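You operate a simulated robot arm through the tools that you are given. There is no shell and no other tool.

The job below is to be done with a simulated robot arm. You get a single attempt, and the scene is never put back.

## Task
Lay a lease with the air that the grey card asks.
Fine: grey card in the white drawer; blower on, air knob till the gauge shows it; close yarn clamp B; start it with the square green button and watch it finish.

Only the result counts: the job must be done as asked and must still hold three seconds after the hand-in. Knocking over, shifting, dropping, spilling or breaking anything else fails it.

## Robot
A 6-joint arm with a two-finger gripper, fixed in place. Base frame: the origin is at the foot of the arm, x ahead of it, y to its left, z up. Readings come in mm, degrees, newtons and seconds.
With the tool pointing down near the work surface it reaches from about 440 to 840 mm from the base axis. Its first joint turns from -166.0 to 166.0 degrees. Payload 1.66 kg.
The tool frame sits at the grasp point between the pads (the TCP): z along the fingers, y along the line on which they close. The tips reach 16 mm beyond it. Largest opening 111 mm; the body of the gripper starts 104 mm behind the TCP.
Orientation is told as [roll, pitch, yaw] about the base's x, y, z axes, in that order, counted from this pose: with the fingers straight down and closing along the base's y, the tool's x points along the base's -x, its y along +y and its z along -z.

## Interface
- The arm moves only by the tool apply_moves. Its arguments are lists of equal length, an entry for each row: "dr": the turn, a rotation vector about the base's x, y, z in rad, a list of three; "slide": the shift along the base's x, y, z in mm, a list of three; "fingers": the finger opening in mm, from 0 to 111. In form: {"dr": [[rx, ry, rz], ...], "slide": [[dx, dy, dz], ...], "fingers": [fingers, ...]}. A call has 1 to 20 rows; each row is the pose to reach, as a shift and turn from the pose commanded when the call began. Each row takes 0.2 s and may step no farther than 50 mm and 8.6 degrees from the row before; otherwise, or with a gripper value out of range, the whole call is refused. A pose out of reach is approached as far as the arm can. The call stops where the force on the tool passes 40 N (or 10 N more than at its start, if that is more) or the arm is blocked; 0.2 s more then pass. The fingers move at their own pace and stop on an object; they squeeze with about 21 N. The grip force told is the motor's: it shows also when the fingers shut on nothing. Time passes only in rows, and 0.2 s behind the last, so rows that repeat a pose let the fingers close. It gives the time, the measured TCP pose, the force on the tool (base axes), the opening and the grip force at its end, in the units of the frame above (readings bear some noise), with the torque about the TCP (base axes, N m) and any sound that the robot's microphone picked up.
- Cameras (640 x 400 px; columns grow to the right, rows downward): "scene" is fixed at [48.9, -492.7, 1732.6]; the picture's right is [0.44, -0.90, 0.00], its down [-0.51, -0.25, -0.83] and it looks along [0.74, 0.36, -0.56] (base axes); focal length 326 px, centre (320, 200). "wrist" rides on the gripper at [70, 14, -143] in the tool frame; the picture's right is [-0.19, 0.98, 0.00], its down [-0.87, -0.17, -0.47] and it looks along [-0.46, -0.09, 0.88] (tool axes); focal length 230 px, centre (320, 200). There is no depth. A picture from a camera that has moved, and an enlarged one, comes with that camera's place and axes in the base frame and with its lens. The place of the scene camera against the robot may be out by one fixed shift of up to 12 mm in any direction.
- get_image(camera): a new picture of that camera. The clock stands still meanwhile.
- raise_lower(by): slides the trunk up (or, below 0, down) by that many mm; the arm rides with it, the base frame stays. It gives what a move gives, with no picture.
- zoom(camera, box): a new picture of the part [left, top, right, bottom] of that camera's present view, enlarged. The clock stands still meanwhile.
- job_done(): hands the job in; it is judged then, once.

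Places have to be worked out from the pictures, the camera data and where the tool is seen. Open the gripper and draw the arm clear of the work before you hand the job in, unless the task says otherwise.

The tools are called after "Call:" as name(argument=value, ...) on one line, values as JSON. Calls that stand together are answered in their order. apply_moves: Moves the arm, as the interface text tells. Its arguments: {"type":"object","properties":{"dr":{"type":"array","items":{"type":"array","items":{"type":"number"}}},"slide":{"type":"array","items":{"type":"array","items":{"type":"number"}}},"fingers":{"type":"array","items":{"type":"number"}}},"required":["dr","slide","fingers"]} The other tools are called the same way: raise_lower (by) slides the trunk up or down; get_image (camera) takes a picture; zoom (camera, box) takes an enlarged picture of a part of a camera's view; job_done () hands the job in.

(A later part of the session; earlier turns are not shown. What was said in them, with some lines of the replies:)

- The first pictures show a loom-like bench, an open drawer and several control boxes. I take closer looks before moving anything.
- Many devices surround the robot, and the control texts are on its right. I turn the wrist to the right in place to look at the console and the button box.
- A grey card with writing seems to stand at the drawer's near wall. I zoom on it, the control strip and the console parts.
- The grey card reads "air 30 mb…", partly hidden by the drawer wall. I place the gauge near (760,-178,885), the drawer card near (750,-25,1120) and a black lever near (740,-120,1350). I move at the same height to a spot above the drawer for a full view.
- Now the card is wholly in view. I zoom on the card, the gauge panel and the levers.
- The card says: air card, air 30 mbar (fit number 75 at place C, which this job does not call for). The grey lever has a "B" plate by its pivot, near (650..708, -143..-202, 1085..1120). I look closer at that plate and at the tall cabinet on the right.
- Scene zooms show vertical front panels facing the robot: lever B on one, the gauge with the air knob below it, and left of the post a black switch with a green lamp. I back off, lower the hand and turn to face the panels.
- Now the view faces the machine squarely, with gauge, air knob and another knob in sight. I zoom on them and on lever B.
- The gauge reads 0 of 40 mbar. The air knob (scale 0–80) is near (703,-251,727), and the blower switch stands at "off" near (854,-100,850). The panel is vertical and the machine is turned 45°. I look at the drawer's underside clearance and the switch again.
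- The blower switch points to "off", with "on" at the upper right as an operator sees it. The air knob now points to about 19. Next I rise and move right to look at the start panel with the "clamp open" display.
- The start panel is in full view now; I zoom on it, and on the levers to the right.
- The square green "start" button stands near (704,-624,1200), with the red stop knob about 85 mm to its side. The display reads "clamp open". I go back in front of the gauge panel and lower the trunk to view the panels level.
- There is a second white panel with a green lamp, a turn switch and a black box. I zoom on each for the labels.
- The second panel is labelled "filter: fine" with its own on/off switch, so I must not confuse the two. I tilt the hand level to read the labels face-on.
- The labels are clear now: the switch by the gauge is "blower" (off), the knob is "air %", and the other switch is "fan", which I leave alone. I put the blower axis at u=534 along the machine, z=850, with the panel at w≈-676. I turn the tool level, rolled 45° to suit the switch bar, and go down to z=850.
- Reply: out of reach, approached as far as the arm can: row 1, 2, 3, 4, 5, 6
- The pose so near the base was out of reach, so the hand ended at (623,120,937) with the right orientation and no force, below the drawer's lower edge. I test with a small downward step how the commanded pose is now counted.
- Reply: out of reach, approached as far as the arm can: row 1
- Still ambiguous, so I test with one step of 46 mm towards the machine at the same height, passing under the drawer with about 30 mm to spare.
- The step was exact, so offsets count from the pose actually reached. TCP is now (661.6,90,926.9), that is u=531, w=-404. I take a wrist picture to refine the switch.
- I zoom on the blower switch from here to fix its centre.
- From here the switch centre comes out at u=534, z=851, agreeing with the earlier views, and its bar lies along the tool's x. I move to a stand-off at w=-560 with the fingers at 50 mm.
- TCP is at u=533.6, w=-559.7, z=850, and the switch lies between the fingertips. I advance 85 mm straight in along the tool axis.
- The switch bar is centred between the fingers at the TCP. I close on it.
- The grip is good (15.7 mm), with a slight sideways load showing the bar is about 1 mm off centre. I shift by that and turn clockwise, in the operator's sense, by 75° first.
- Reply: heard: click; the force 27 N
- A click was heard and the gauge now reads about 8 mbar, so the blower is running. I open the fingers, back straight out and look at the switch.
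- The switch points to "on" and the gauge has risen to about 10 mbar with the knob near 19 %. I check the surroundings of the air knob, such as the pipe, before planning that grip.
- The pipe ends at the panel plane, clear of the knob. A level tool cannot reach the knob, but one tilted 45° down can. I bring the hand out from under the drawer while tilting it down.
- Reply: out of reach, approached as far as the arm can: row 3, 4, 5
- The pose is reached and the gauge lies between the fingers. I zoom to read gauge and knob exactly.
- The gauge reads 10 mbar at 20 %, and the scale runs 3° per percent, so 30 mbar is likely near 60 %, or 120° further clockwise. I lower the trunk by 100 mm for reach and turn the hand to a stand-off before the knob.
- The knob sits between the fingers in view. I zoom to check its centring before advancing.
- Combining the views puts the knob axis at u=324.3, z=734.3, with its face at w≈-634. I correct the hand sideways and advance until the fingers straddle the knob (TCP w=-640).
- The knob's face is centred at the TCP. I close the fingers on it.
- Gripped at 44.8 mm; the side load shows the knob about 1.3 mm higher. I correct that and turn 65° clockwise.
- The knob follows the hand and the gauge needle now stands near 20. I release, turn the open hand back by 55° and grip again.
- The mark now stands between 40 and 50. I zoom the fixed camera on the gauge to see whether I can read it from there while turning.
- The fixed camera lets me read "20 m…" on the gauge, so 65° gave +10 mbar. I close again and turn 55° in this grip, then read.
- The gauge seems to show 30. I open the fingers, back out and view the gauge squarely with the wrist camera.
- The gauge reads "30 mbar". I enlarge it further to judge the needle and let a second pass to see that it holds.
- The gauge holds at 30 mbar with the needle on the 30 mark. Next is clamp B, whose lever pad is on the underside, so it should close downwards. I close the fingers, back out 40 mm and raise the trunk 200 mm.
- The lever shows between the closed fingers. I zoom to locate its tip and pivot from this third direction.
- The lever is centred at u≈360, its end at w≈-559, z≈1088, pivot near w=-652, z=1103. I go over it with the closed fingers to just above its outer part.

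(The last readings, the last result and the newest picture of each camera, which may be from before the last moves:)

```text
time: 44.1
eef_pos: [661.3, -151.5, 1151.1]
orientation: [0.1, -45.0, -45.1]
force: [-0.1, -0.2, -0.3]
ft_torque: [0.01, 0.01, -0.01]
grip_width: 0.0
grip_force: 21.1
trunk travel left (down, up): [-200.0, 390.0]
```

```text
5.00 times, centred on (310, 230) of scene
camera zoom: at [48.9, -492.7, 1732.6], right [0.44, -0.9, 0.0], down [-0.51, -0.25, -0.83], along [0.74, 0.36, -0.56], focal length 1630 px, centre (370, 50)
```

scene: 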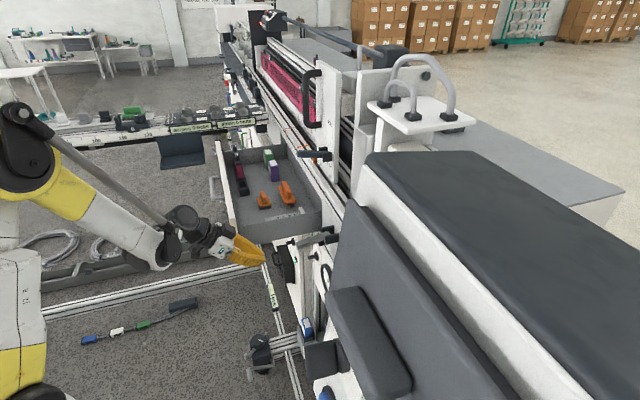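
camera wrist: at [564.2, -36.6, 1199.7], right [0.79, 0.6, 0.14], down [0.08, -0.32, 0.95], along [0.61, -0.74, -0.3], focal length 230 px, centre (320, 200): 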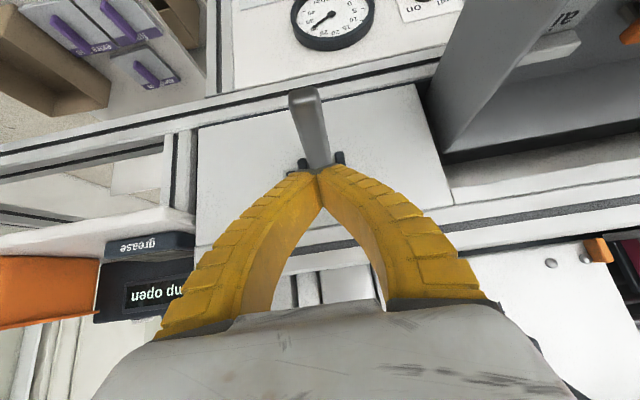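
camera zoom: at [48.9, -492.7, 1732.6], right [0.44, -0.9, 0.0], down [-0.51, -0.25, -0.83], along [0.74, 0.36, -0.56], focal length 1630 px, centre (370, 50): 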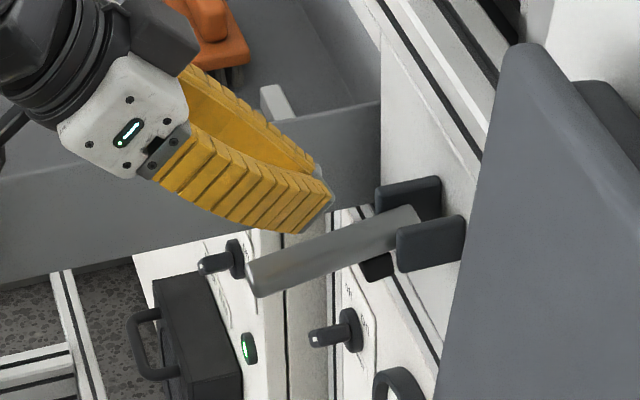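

The fingertips are right above the lever. I press down slowly along the lever's arc by about 25° and watch the force.

Call:
apply_moves(dr=[[0, 0, 0], [0, 0, 0], [0, 0, 0], [0, 0, 0]], slide=[[0.9, -0.9, -16], [0.9, -0.9, -29], [2.6, -2.6, -45.3], [5.7, -5.7, -57.6]], fingers=[0, 0, 0, 0])

Call:
get_image(camera="wrist")

Call:
zoom(camera="scene", box=[260, 190, 360, 270])

```text
time: 45.1
eef_pos: [666.6, -157.7, 1093.1]
orientation: [0.1, -45.0, -45.3]
force: [-0.5, -0.2, 0.1]
ft_torque: [-0.03, -0.04, 0.02]
grip_width: 0.1
grip_force: 29.0
trunk travel left (down, up): [-200.0, 390.0]
```

```text
taken
camera wrist: at [569.3, -42.0, 1142.8], right [0.79, 0.6, 0.14], down [0.08, -0.32, 0.95], along [0.61, -0.74, -0.3], focal length 230 px, centre (320, 200)
```

wrist: 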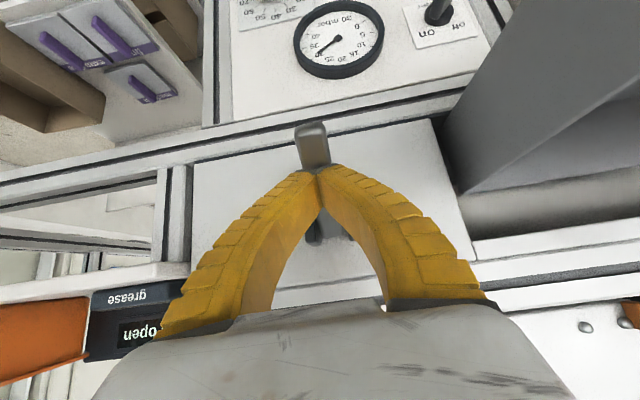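

```text
5.00 times, centred on (310, 230) of scene
camera zoom: at [48.9, -492.7, 1732.6], right [0.44, -0.9, 0.0], down [-0.51, -0.25, -0.83], along [0.74, 0.36, -0.56], focal length 1630 px, centre (370, 50)
```

zoom: 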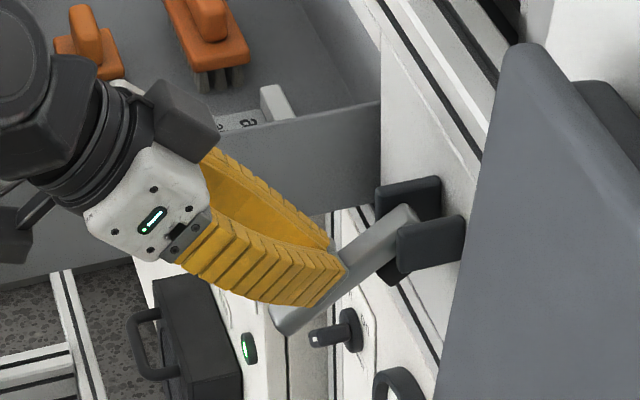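

The lever swings down freely and stays. I continue along the arc.

Call:
apply_moves(dr=[[0, 0, 0], [0, 0, 0], [0, 0, 0], [0, 0, 0]], slide=[[4, -4, -8], [7.4, -7.4, -16.2], [8.5, -8.5, -25], [9.6, -9.6, -33.5]], fingers=[0, 0, 0, 0])

Call:
zoom(camera="scene", box=[260, 190, 360, 270])

Call:
get_image(camera="wrist")

```text
time: 46.1
eef_pos: [676.1, -167.8, 1058.6]
orientation: [0.2, -44.9, -45.3]
force: [-0.5, 0.3, -0.7]
ft_torque: [-0.02, -0.01, -0.04]
grip_width: 0.0
grip_force: 28.8
trunk travel left (down, up): [-200.0, 390.0]
```

```text
5.00 times, centred on (310, 230) of scene
camera zoom: at [48.9, -492.7, 1732.6], right [0.44, -0.9, 0.0], down [-0.51, -0.25, -0.83], along [0.74, 0.36, -0.56], focal length 1630 px, centre (370, 50)
```

zoom: 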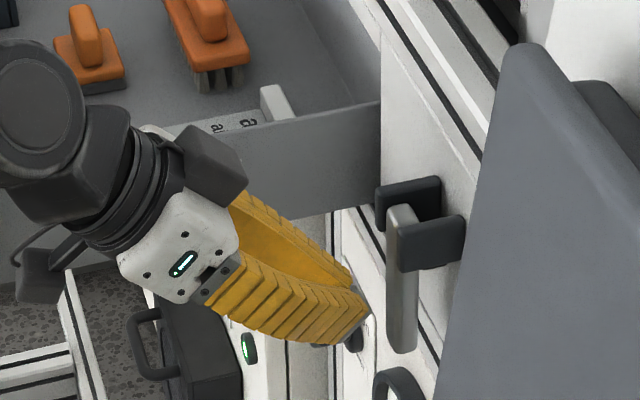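

```text
taken
camera wrist: at [579.4, -51.6, 1109.1], right [0.79, 0.6, 0.14], down [0.08, -0.32, 0.95], along [0.61, -0.74, -0.3], focal length 230 px, centre (320, 200)
```

wrist: 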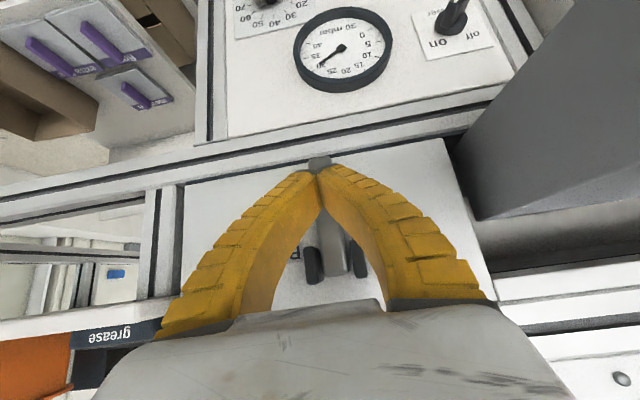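

The lever now hangs vertical, closed, with no force left on the fingers. I back out and check the lever and the display.

Call:
apply_moves(dr=[[0, 0, 0], [0, 0, 0], [0, 0, 0], [0, 0, 0]], slide=[[-25, 25, 0], [-55, 55, 0], [-85, 85, 10], [-100, 100, 40]], fingers=[0, 0, 0, 0])

Call:
get_image(camera="wrist")

Call:
zoom(camera="scene", box=[280, 215, 360, 275])

```text
time: 47.1
eef_pos: [577.1, -66.6, 1100.7]
orientation: [0.2, -45.0, -45.2]
force: [-0.1, 0.3, -0.3]
ft_torque: [0.0, -0.01, -0.02]
grip_width: 0.0
grip_force: 28.6
trunk travel left (down, up): [-200.0, 390.0]
```

```text
taken
camera wrist: at [480.0, 48.7, 1150.1], right [0.79, 0.6, 0.14], down [0.08, -0.32, 0.95], along [0.61, -0.74, -0.3], focal length 230 px, centre (320, 200)
```

wrist: 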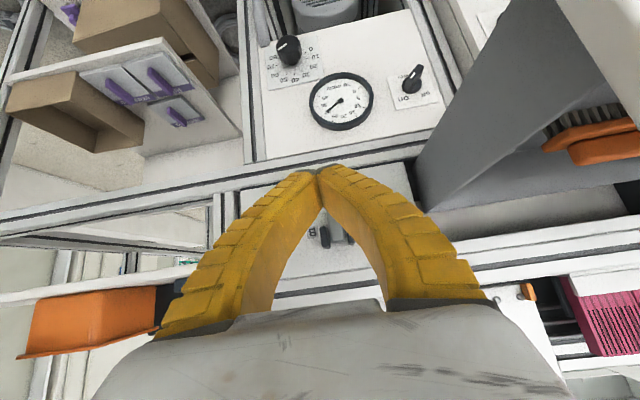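

```text
6.67 times, centred on (320, 245) of scene
camera zoom: at [48.9, -492.7, 1732.6], right [0.44, -0.9, 0.0], down [-0.51, -0.25, -0.83], along [0.74, 0.36, -0.56], focal length 2173 px, centre (320, -100)
```

zoom: 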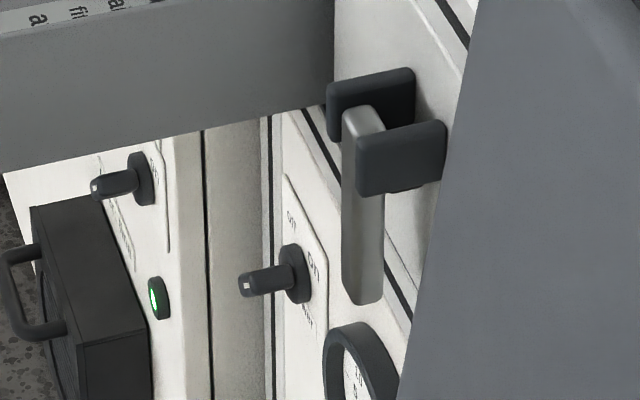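

Lever B is fully down. Next I raise the trunk 250 mm, well clear of everything, to view and reach the start panel.

Call:
raise_lower(by=250)

Call:
apply_moves(dr=[[0, 0, 0], [0, 0, 0], [0, 0, 0], [0, 0, 0], [0, 0, 0], [0, 0, 0]], slide=[[-10, -35, 25], [-20, -70, 50], [-30, -105, 50], [-38, -145, 50], [-44, -185, 50], [-47, -220, 50]], fingers=[0, 0, 0, 0, 0, 0])

Call:
get_image(camera="wrist")

Call:
get_image(camera="scene")

```text
time: 49.7
eef_pos: [577.0, -67.1, 1349.6]
orientation: [0.2, -45.0, -45.1]
force: [0.8, 0.0, -0.4]
ft_torque: [0.0, 0.03, 0.03]
grip_width: 0.0
grip_force: 28.4
trunk travel left (down, up): [-450.0, 140.0]
```

```text
time: 51.1
eef_pos: [529.8, -289.7, 1398.7]
orientation: [0.2, -45.1, -45.2]
force: [-0.2, -0.6, 0.2]
ft_torque: [-0.02, 0.01, 0.03]
grip_width: 0.0
grip_force: 28.2
trunk travel left (down, up): [-450.0, 140.0]
```

```text
taken
camera wrist: at [433.8, -174.2, 1448.7], right [0.79, 0.6, 0.14], down [0.08, -0.32, 0.95], along [0.61, -0.74, -0.3], focal length 230 px, centre (320, 200)
```

wrist: 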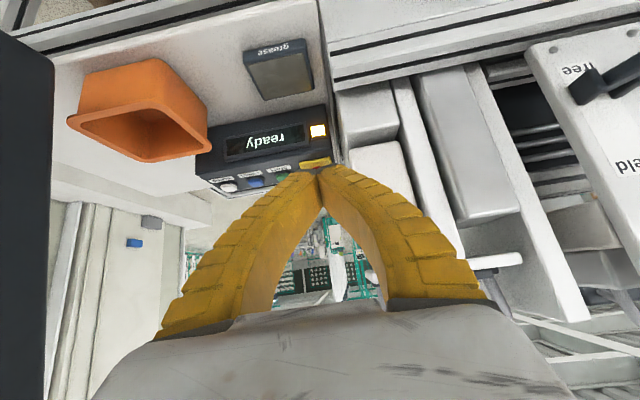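

```text
taken
```

scene: 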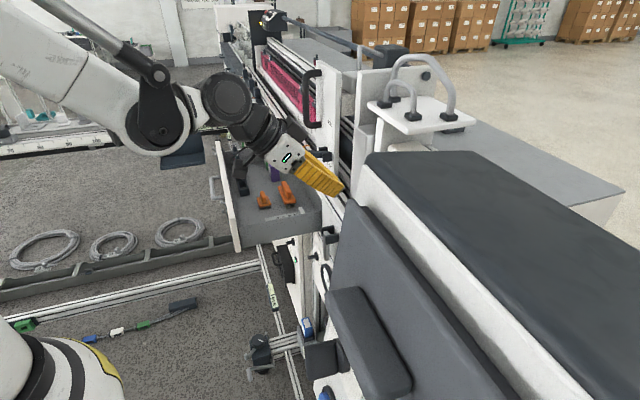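

The display now reads "ready". I zoom on the button row to place the green start button.

Call:
zoom(camera="wrist", box=[190, 95, 340, 205])

Call:
zoom(camera="wrist", box=[0, 20, 240, 220])

```text
3.64 times, centred on (265, 150) of wrist
camera zoom: at [433.8, -174.2, 1448.7], right [0.79, 0.6, 0.14], down [0.08, -0.32, 0.95], along [0.61, -0.74, -0.3], focal length 837 px, centre (520, 382)
```

zoom: 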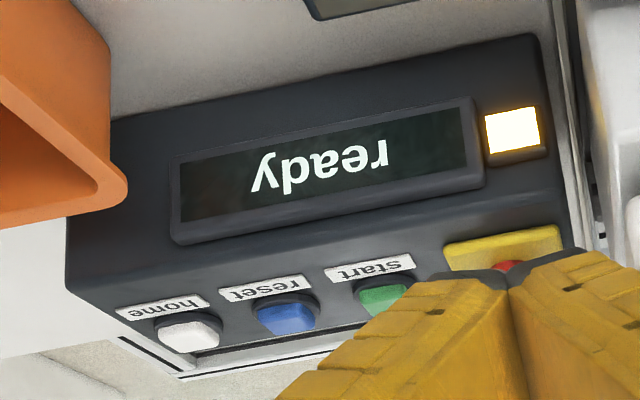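

```text
2.00 times, centred on (120, 120) of wrist
camera zoom: at [433.8, -174.2, 1448.7], right [0.79, 0.6, 0.14], down [0.08, -0.32, 0.95], along [0.61, -0.74, -0.3], focal length 460 px, centre (720, 360)
```

zoom: 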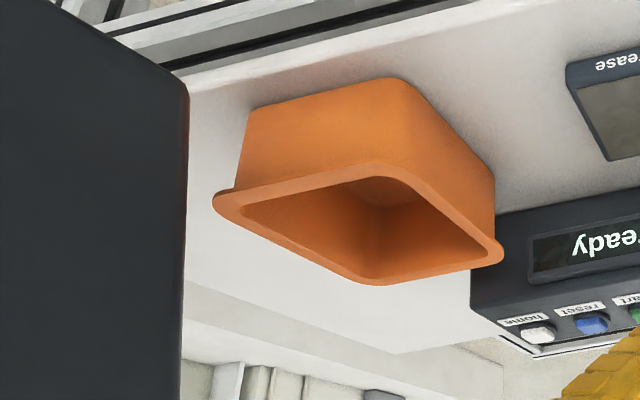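

From these views the start button's top is at u=68.5, w=-888, z≈1240 (x 676, y -580), with the red stop cap 77 mm to the side. To stay clear of the cap and the hanging console I will come in with a slim hand profile. I raise the trunk 100 mm and turn the hand in place.

Call:
raise_lower(by=100)

Call:
apply_moves(dr=[[0.0454, -0.0545, -0.1201], [0.0907, -0.1091, -0.2403], [0.1361, -0.1636, -0.3604], [0.1815, -0.2181, -0.4805], [0.2268, -0.2727, -0.6007], [0.2722, -0.3272, -0.7208], [0.3176, -0.3817, -0.8409], [0.3629, -0.4363, -0.9611], [0.4083, -0.4908, -1.0812], [0.4537, -0.5453, -1.2013], [0.499, -0.5999, -1.3215], [0.5444, -0.6544, -1.4416], [0.5898, -0.7089, -1.5617], [0.6351, -0.7635, -1.6819], [0.6805, -0.818, -1.802]], slide=[[0, 0, 0], [0, 0, 0], [0, 0, 0], [0, 0, 0], [0, 0, 0], [0, 0, 0], [0, 0, 0], [0, 0, 0], [0, 0, 0], [0, 0, 0], [0, 0, 0], [0, 0, 0], [0, 0, 0], [0, 0, 0], [0, 0, 0]], fingers=[0, 0, 0, 0, 0, 0, 0, 0, 0, 0, 0, 0, 0, 0, 0])

Call:
get_image(camera="wrist")

Call:
get_image(camera="scene")

```text
time: 52.4
eef_pos: [530.6, -287.9, 1499.3]
orientation: [0.2, -45.0, -45.2]
force: [0.0, 0.0, 0.1]
ft_torque: [0.02, -0.03, 0.0]
grip_width: 0.0
grip_force: 28.7
trunk travel left (down, up): [-550.0, 40.0]
```

```text
time: 55.6
eef_pos: [530.3, -288.8, 1500.4]
orientation: [30.0, 0.1, -170.0]
force: [0.3, 0.0, -0.8]
ft_torque: [-0.01, 0.01, 0.04]
grip_width: 0.1
grip_force: 28.8
trunk travel left (down, up): [-550.0, 40.0]
```

```text
taken
camera wrist: at [588.7, -218.0, 1627.4], right [-0.04, -0.87, 0.49], down [-0.92, 0.22, 0.32], along [-0.39, -0.44, -0.81], focal length 230 px, centre (320, 200)
```

wrist: 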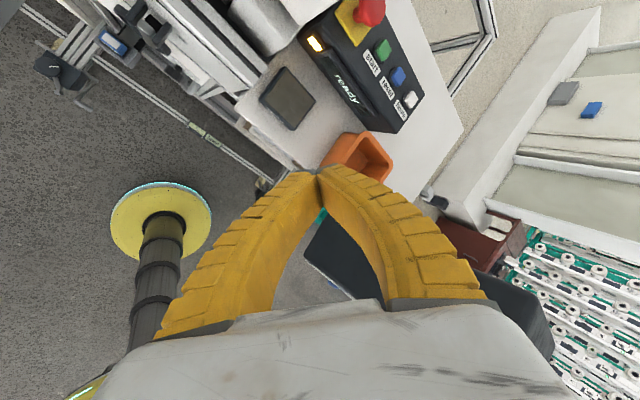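

```text
taken
```

scene: 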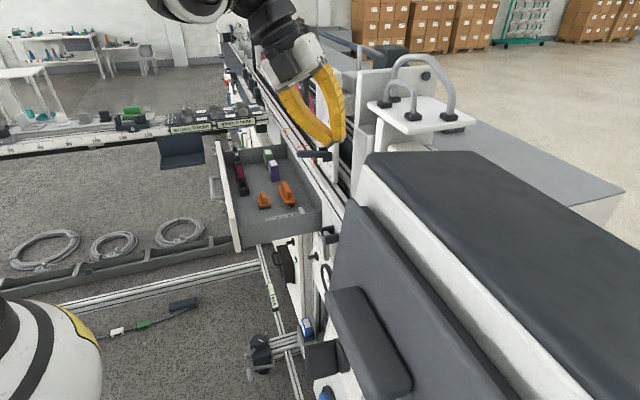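

The hand is in the new orientation and the display still reads "ready". I zoom on the buttons to recheck the green one from this direction.

Call:
zoom(camera="wrist", box=[300, 0, 450, 135])

```text
2.96 times, centred on (375, 68) of wrist
camera zoom: at [588.7, -218.0, 1627.4], right [-0.04, -0.87, 0.49], down [-0.92, 0.22, 0.32], along [-0.39, -0.44, -0.81], focal length 682 px, centre (157, 593)
```

zoom: 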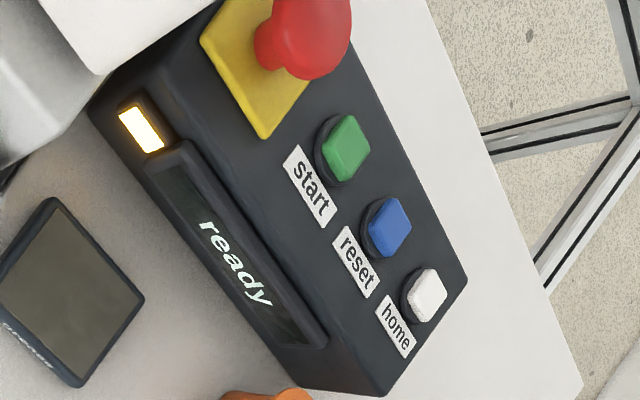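

The three views agree: button centre (674,-576), top at z≈1244. I move along a straight line to a point about 55 mm above it.

Call:
apply_moves(dr=[[0, 0, 0], [0, 0, 0], [0, 0, 0], [0, 0, 0], [0, 0, 0], [0, 0, 0], [0, 0, 0], [0, 0, 0]], slide=[[17.8, -34.9, -23.2], [35.6, -69.8, -46.5], [53.4, -104.7, -69.8], [71.2, -139.6, -93], [89.1, -174.5, -116.2], [106.9, -209.4, -139.5], [124.7, -244.3, -162.8], [142.5, -279.2, -186]], fingers=[0, 0, 0, 0, 0, 0, 0, 0])

Call:
get_image(camera="wrist")

Call:
get_image(camera="scene")

```text
time: 57.4
eef_pos: [675.3, -570.5, 1313.0]
orientation: [30.0, -0.1, -169.9]
force: [-0.2, -0.3, 0.1]
ft_torque: [0.02, 0.04, 0.0]
grip_width: 0.2
grip_force: 28.5
trunk travel left (down, up): [-550.0, 40.0]
```

```text
taken
camera wrist: at [733.1, -499.2, 1440.2], right [-0.04, -0.87, 0.49], down [-0.92, 0.22, 0.33], along [-0.39, -0.44, -0.81], focal length 230 px, centre (320, 200)
```

wrist: 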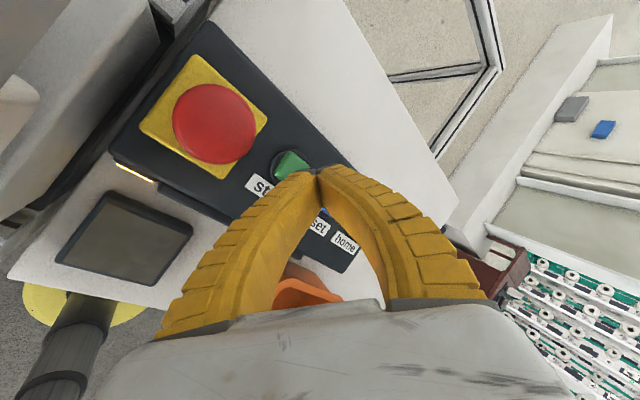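

```text
taken
```

scene: 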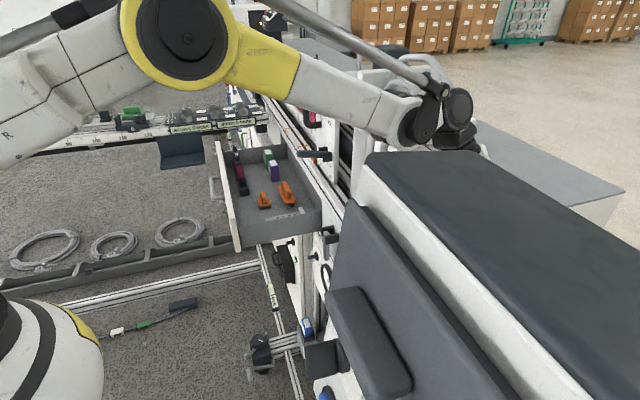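

The fingertips hover over the button row with the red cap well aside. I zoom to check where the green button lies against the tips.

Call:
zoom(camera="wrist", box=[230, 120, 370, 240])

```text
3.33 times, centred on (300, 180) of wrist
camera zoom: at [733.1, -499.2, 1440.2], right [-0.04, -0.87, 0.49], down [-0.92, 0.22, 0.33], along [-0.39, -0.44, -0.81], focal length 767 px, centre (387, 267)
```

zoom: 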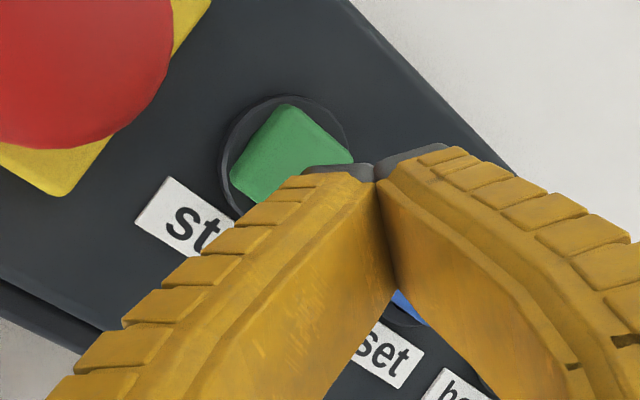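

The tip is nearly over the green button at (678,-577). I shift 6 mm inward so the lower fingertip edge meets its middle, and descend to just above it.

Call:
apply_moves(dr=[[0, 0, 0], [0, 0, 0], [0, 0, 0]], slide=[[1, -6, -18], [1, -6, -34], [1, -6, -44]], fingers=[0, 0, 0])

Call:
zoom(camera="wrist", box=[230, 120, 370, 240])

```text
time: 58.2
eef_pos: [674.0, -574.9, 1268.5]
orientation: [29.9, 0.0, -170.0]
force: [0.3, -0.3, -0.2]
ft_torque: [0.0, 0.0, -0.01]
grip_width: 0.0
grip_force: 28.9
trunk travel left (down, up): [-550.0, 40.0]
```

```text
3.33 times, centred on (300, 180) of wrist
camera zoom: at [732.9, -503.8, 1396.2], right [-0.04, -0.87, 0.49], down [-0.92, 0.22, 0.32], along [-0.39, -0.44, -0.81], focal length 767 px, centre (387, 267)
```

zoom: 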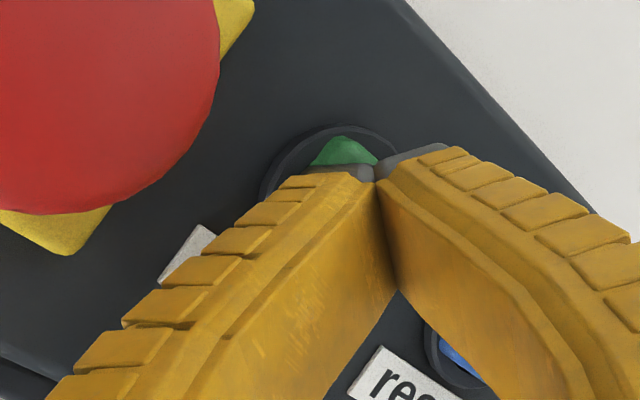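

Close above the button with no contact yet. I press down in small steps.

Call:
apply_moves(dr=[[0, 0, 0], [0, 0, 0], [0, 0, 0]], slide=[[0, 0, -4], [0, 0, -7], [0, 0, -10]], fingers=[0, 0, 0])

Call:
get_image(camera="wrist")

```text
time: 59.0
eef_pos: [674.5, -572.4, 1259.0]
orientation: [30.2, 0.2, -169.8]
force: [0.6, -1.6, 9.1]
ft_torque: [0.04, -0.02, -0.01]
grip_width: 0.1
grip_force: 28.5
trunk travel left (down, up): [-550.0, 40.0]
heard: click
```

```text
taken
camera wrist: at [732.1, -502.3, 1388.1], right [-0.04, -0.87, 0.49], down [-0.92, 0.22, 0.32], along [-0.39, -0.44, -0.81], focal length 230 px, centre (320, 200)
```

wrist: 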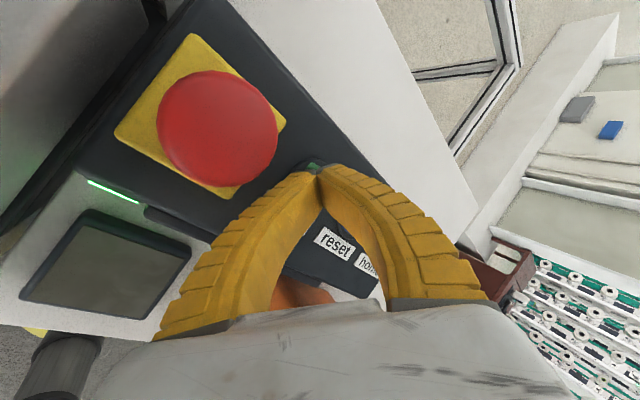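

A click was heard and the lamp turned green: the machine has started. I lift off straight up and go back along the same line to watch the display.

Call:
apply_moves(dr=[[0, 0, 0], [0, 0, 0], [0, 0, 0], [0, 0, 0], [0, 0, 0], [0, 0, 0], [0, 0, 0], [0, 0, 0], [0, 0, 0], [0, 0, 0]], slide=[[0, 0, 15], [0, 0, 35], [0, 3, 55], [-18, 38, 78], [-36, 73, 101], [-54, 108, 124], [-71, 143, 147], [-89, 178, 171], [-107, 213, 194], [-125, 248, 217]], fingers=[0, 0, 0, 0, 0, 0, 0, 0, 0, 0])

Call:
get_image(camera="wrist")

Call:
zoom(camera="wrist", box=[260, 0, 450, 150])

Call:
get_image(camera="scene")

```text
time: 61.2
eef_pos: [547.7, -323.2, 1477.7]
orientation: [30.1, 0.1, -170.0]
force: [-0.1, 0.1, 0.2]
ft_torque: [0.0, 0.0, 0.04]
grip_width: 0.3
grip_force: 28.5
trunk travel left (down, up): [-550.0, 40.0]
```

```text
taken
camera wrist: at [605.4, -252.3, 1606.2], right [-0.04, -0.87, 0.49], down [-0.92, 0.22, 0.32], along [-0.39, -0.44, -0.81], focal length 230 px, centre (320, 200)
```

wrist: 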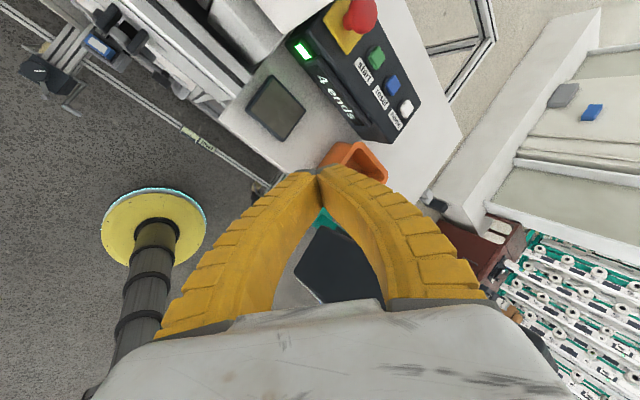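

```text
2.67 times, centred on (355, 75) of wrist
camera zoom: at [605.4, -252.3, 1606.2], right [-0.04, -0.87, 0.49], down [-0.92, 0.22, 0.32], along [-0.39, -0.44, -0.81], focal length 614 px, centre (227, 533)
```

zoom: 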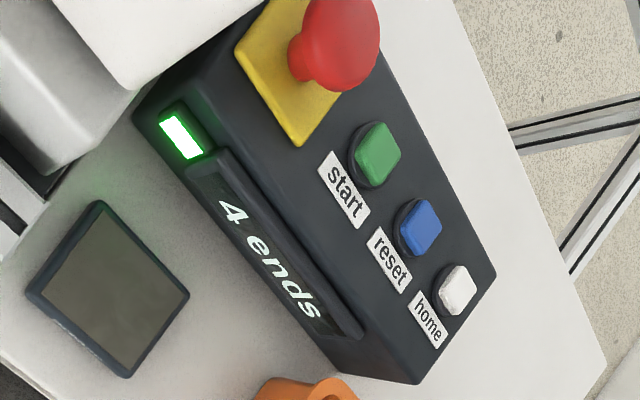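

```text
taken
```

scene: 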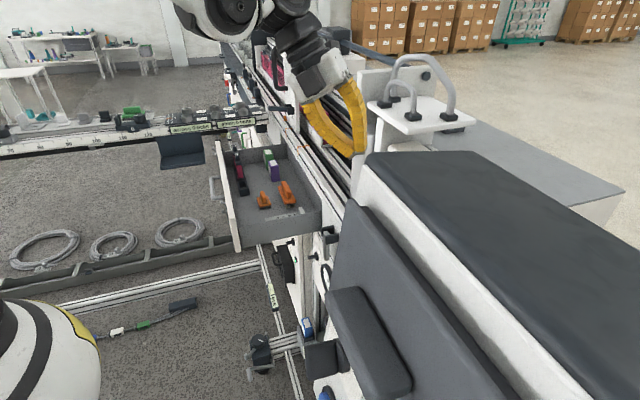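

The lamp is green and the display counts "4 ends", so it is running and the carriage is moving. I draw back a little more and wait, watching.

Call:
apply_moves(dr=[[0, 0, 0], [0, 0, 0], [0, 0, 0], [0, 0, 0], [0, 0, 0], [0, 0, 0], [0, 0, 0], [0, 0, 0], [0, 0, 0], [0, 0, 0], [0, 0, 0], [0, 0, 0]], slide=[[-15, 25, 10], [-30, 50, 20], [-40, 60, 20], [-40, 60, 20], [-40, 60, 20], [-40, 60, 20], [-40, 60, 20], [-40, 60, 20], [-40, 60, 20], [-40, 60, 20], [-40, 60, 20], [-40, 60, 20]], fingers=[0, 0, 0, 0, 0, 0, 0, 0, 0, 0, 0, 0])

Call:
zoom(camera="wrist", box=[240, 0, 440, 160])

Call:
get_image(camera="scene")

```text
time: 63.8
eef_pos: [509.7, -265.1, 1495.8]
orientation: [30.0, 0.2, -170.0]
force: [-1.5, 0.0, -0.2]
ft_torque: [0.0, 0.03, 0.03]
grip_width: 0.1
grip_force: 28.7
trunk travel left (down, up): [-550.0, 40.0]
```

```text
2.50 times, centred on (340, 80) of wrist
camera zoom: at [567.1, -194.7, 1624.8], right [-0.04, -0.87, 0.49], down [-0.92, 0.22, 0.32], along [-0.39, -0.44, -0.81], focal length 575 px, centre (270, 500)
```

zoom: 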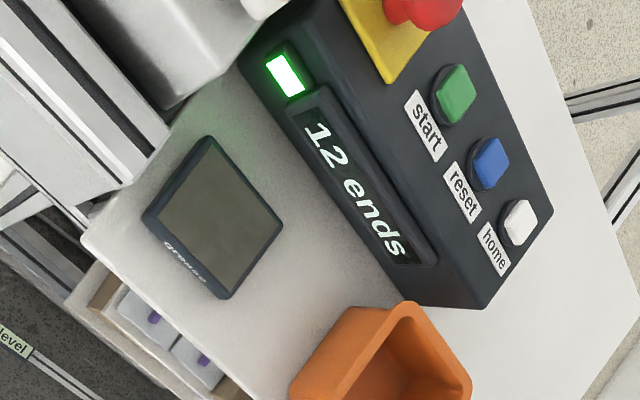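

```text
taken
```

scene: 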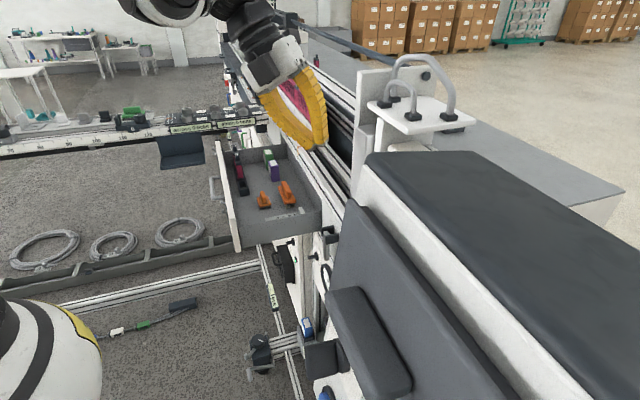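

It counts on: 12 ends, about three per second. I keep still and wait.

Call:
apply_moves(dr=[[0, 0, 0], [0, 0, 0], [0, 0, 0], [0, 0, 0], [0, 0, 0], [0, 0, 0], [0, 0, 0], [0, 0, 0], [0, 0, 0], [0, 0, 0], [0, 0, 0], [0, 0, 0], [0, 0, 0], [0, 0, 0], [0, 0, 0], [0, 0, 0], [0, 0, 0], [0, 0, 0], [0, 0, 0], [0, 0, 0]], slide=[[0, 0, 0], [0, 0, 0], [0, 0, 0], [0, 0, 0], [0, 0, 0], [0, 0, 0], [0, 0, 0], [0, 0, 0], [0, 0, 0], [0, 0, 0], [0, 0, 0], [0, 0, 0], [0, 0, 0], [0, 0, 0], [0, 0, 0], [0, 0, 0], [0, 0, 0], [0, 0, 0], [0, 0, 0], [0, 0, 0]], fingers=[0, 0, 0, 0, 0, 0, 0, 0, 0, 0, 0, 0, 0, 0, 0, 0, 0, 0, 0, 0])

Call:
zoom(camera="wrist", box=[240, 0, 440, 160])

Call:
get_image(camera="scene")

```text
time: 68.0
eef_pos: [508.6, -266.2, 1497.5]
orientation: [30.1, 0.2, -169.9]
force: [0.3, -0.8, -0.3]
ft_torque: [-0.02, -0.02, 0.0]
grip_width: 0.0
grip_force: 29.1
trunk travel left (down, up): [-550.0, 40.0]
```

```text
2.50 times, centred on (340, 80) of wrist
camera zoom: at [567.1, -194.6, 1624.8], right [-0.04, -0.87, 0.49], down [-0.92, 0.22, 0.32], along [-0.39, -0.44, -0.81], focal length 575 px, centre (270, 500)
```

zoom: 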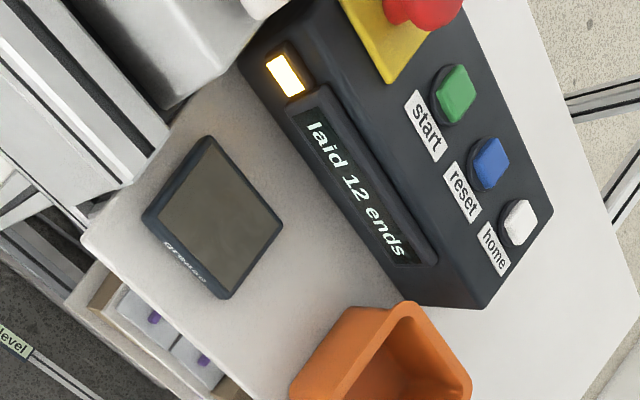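

```text
taken
```

scene: 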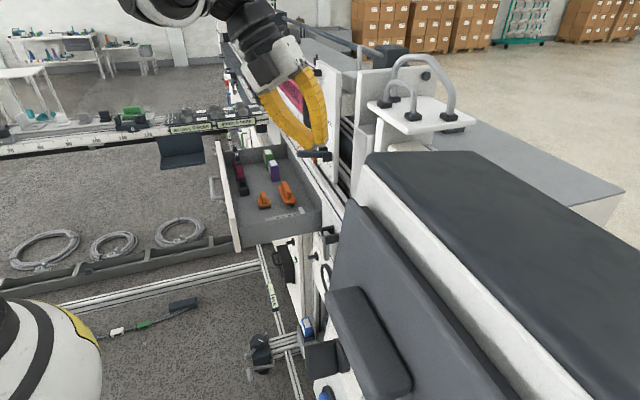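

The display reads "laid 12 ends" with the lamp amber: finished. I draw the arm clear, open the gripper and then check gauge, clamp and display once more.

Call:
apply_moves(dr=[[0, 0, 0], [0, 0, 0], [0, 0, 0], [0, 0, 0], [0, 0, 0], [0, 0, 0]], slide=[[-30, 25, 5], [-60, 50, 10], [-90, 75, 10], [-100, 85, 10], [-100, 85, 10], [-100, 85, 10]], fingers=[0, 30, 80, 110, 110, 110])

Call:
zoom(camera="scene", box=[318, 255, 348, 295])

Call:
zoom(camera="scene", box=[280, 215, 360, 275])

Call:
get_image(camera="scene")

Call:
get_image(camera="wrist")

```text
time: 69.4
eef_pos: [410.2, -179.0, 1505.1]
orientation: [29.9, 0.0, -169.9]
force: [0.4, 0.0, -1.1]
ft_torque: [-0.01, -0.02, 0.01]
grip_width: 110.2
grip_force: 0.0
trunk travel left (down, up): [-550.0, 40.0]
```

```text
10.00 times, centred on (333, 275) of scene
camera zoom: at [48.9, -492.7, 1732.6], right [0.44, -0.9, 0.0], down [-0.51, -0.25, -0.83], along [0.74, 0.36, -0.56], focal length 3260 px, centre (190, -550)
```

zoom: 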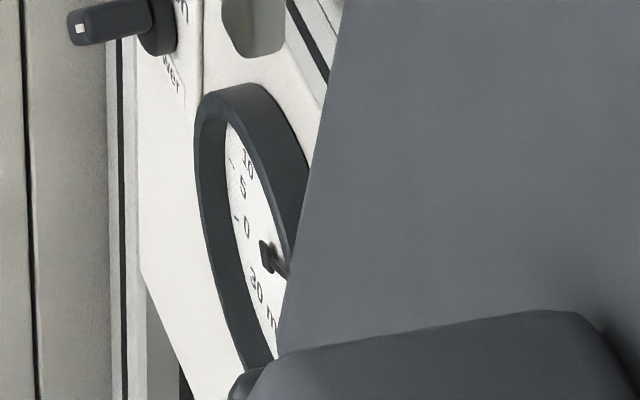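

```text
6.67 times, centred on (320, 245) of scene
camera zoom: at [48.9, -492.7, 1732.6], right [0.44, -0.9, 0.0], down [-0.51, -0.25, -0.83], along [0.74, 0.36, -0.56], focal length 2173 px, centre (320, -100)
```

zoom: 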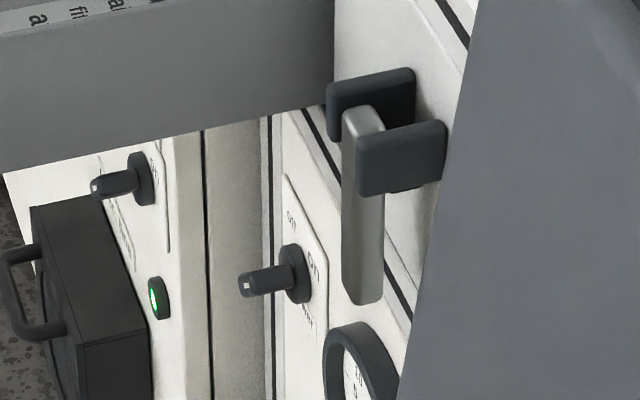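

```text
taken
```

scene: 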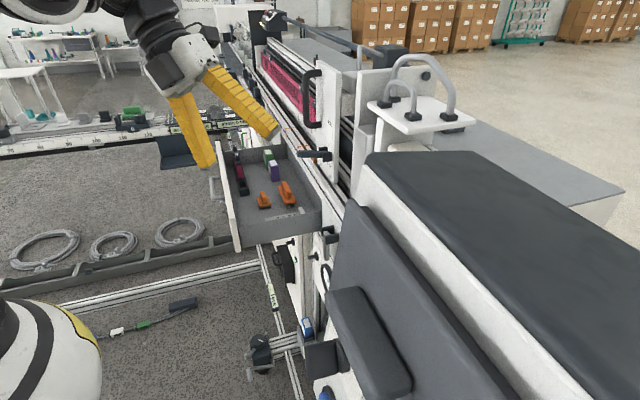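

```text
taken
camera wrist: at [466.7, -109.2, 1634.3], right [-0.04, -0.87, 0.49], down [-0.92, 0.22, 0.32], along [-0.39, -0.44, -0.81], focal length 230 px, centre (320, 200)
```

wrist: 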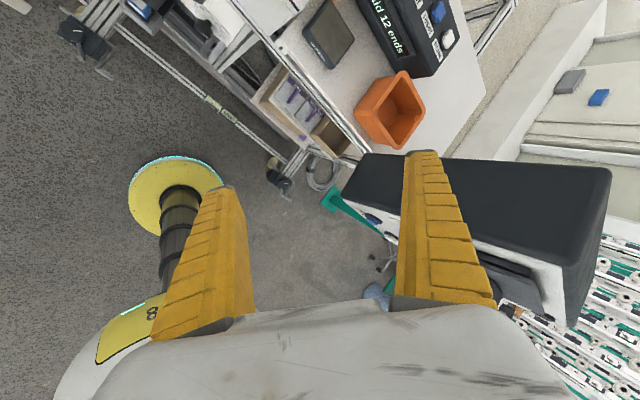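

The gauge still shows 30 mbar, clamp B is closed, the blower is on and the display reads "laid 12 ends". The gripper is open and the arm is clear of the work, so I hand the job in.

Call:
job_done()

```text
The job is handed in.
```

The lease is laid: the machine ran through and its display now reads "laid 12 ends".

- **Air:** The grey card in the white drawer asks for 30 mbar. I switched the blower on and turned the air knob until the gauge read 30 mbar. It still showed that after the run.
- **Clamp:** Yarn clamp B is closed. Its lever is fully down, and the display changed from "clamp open" to "ready".
- **Start:** I pressed the square green button and waited until the lamp went back to amber.

The card also says "fit number 75 at place C". I left that alone, since you asked only for the air. The fan switch and filter next to the blower are untouched.

The gripper is open and the arm is clear of the work. The blower is still running.
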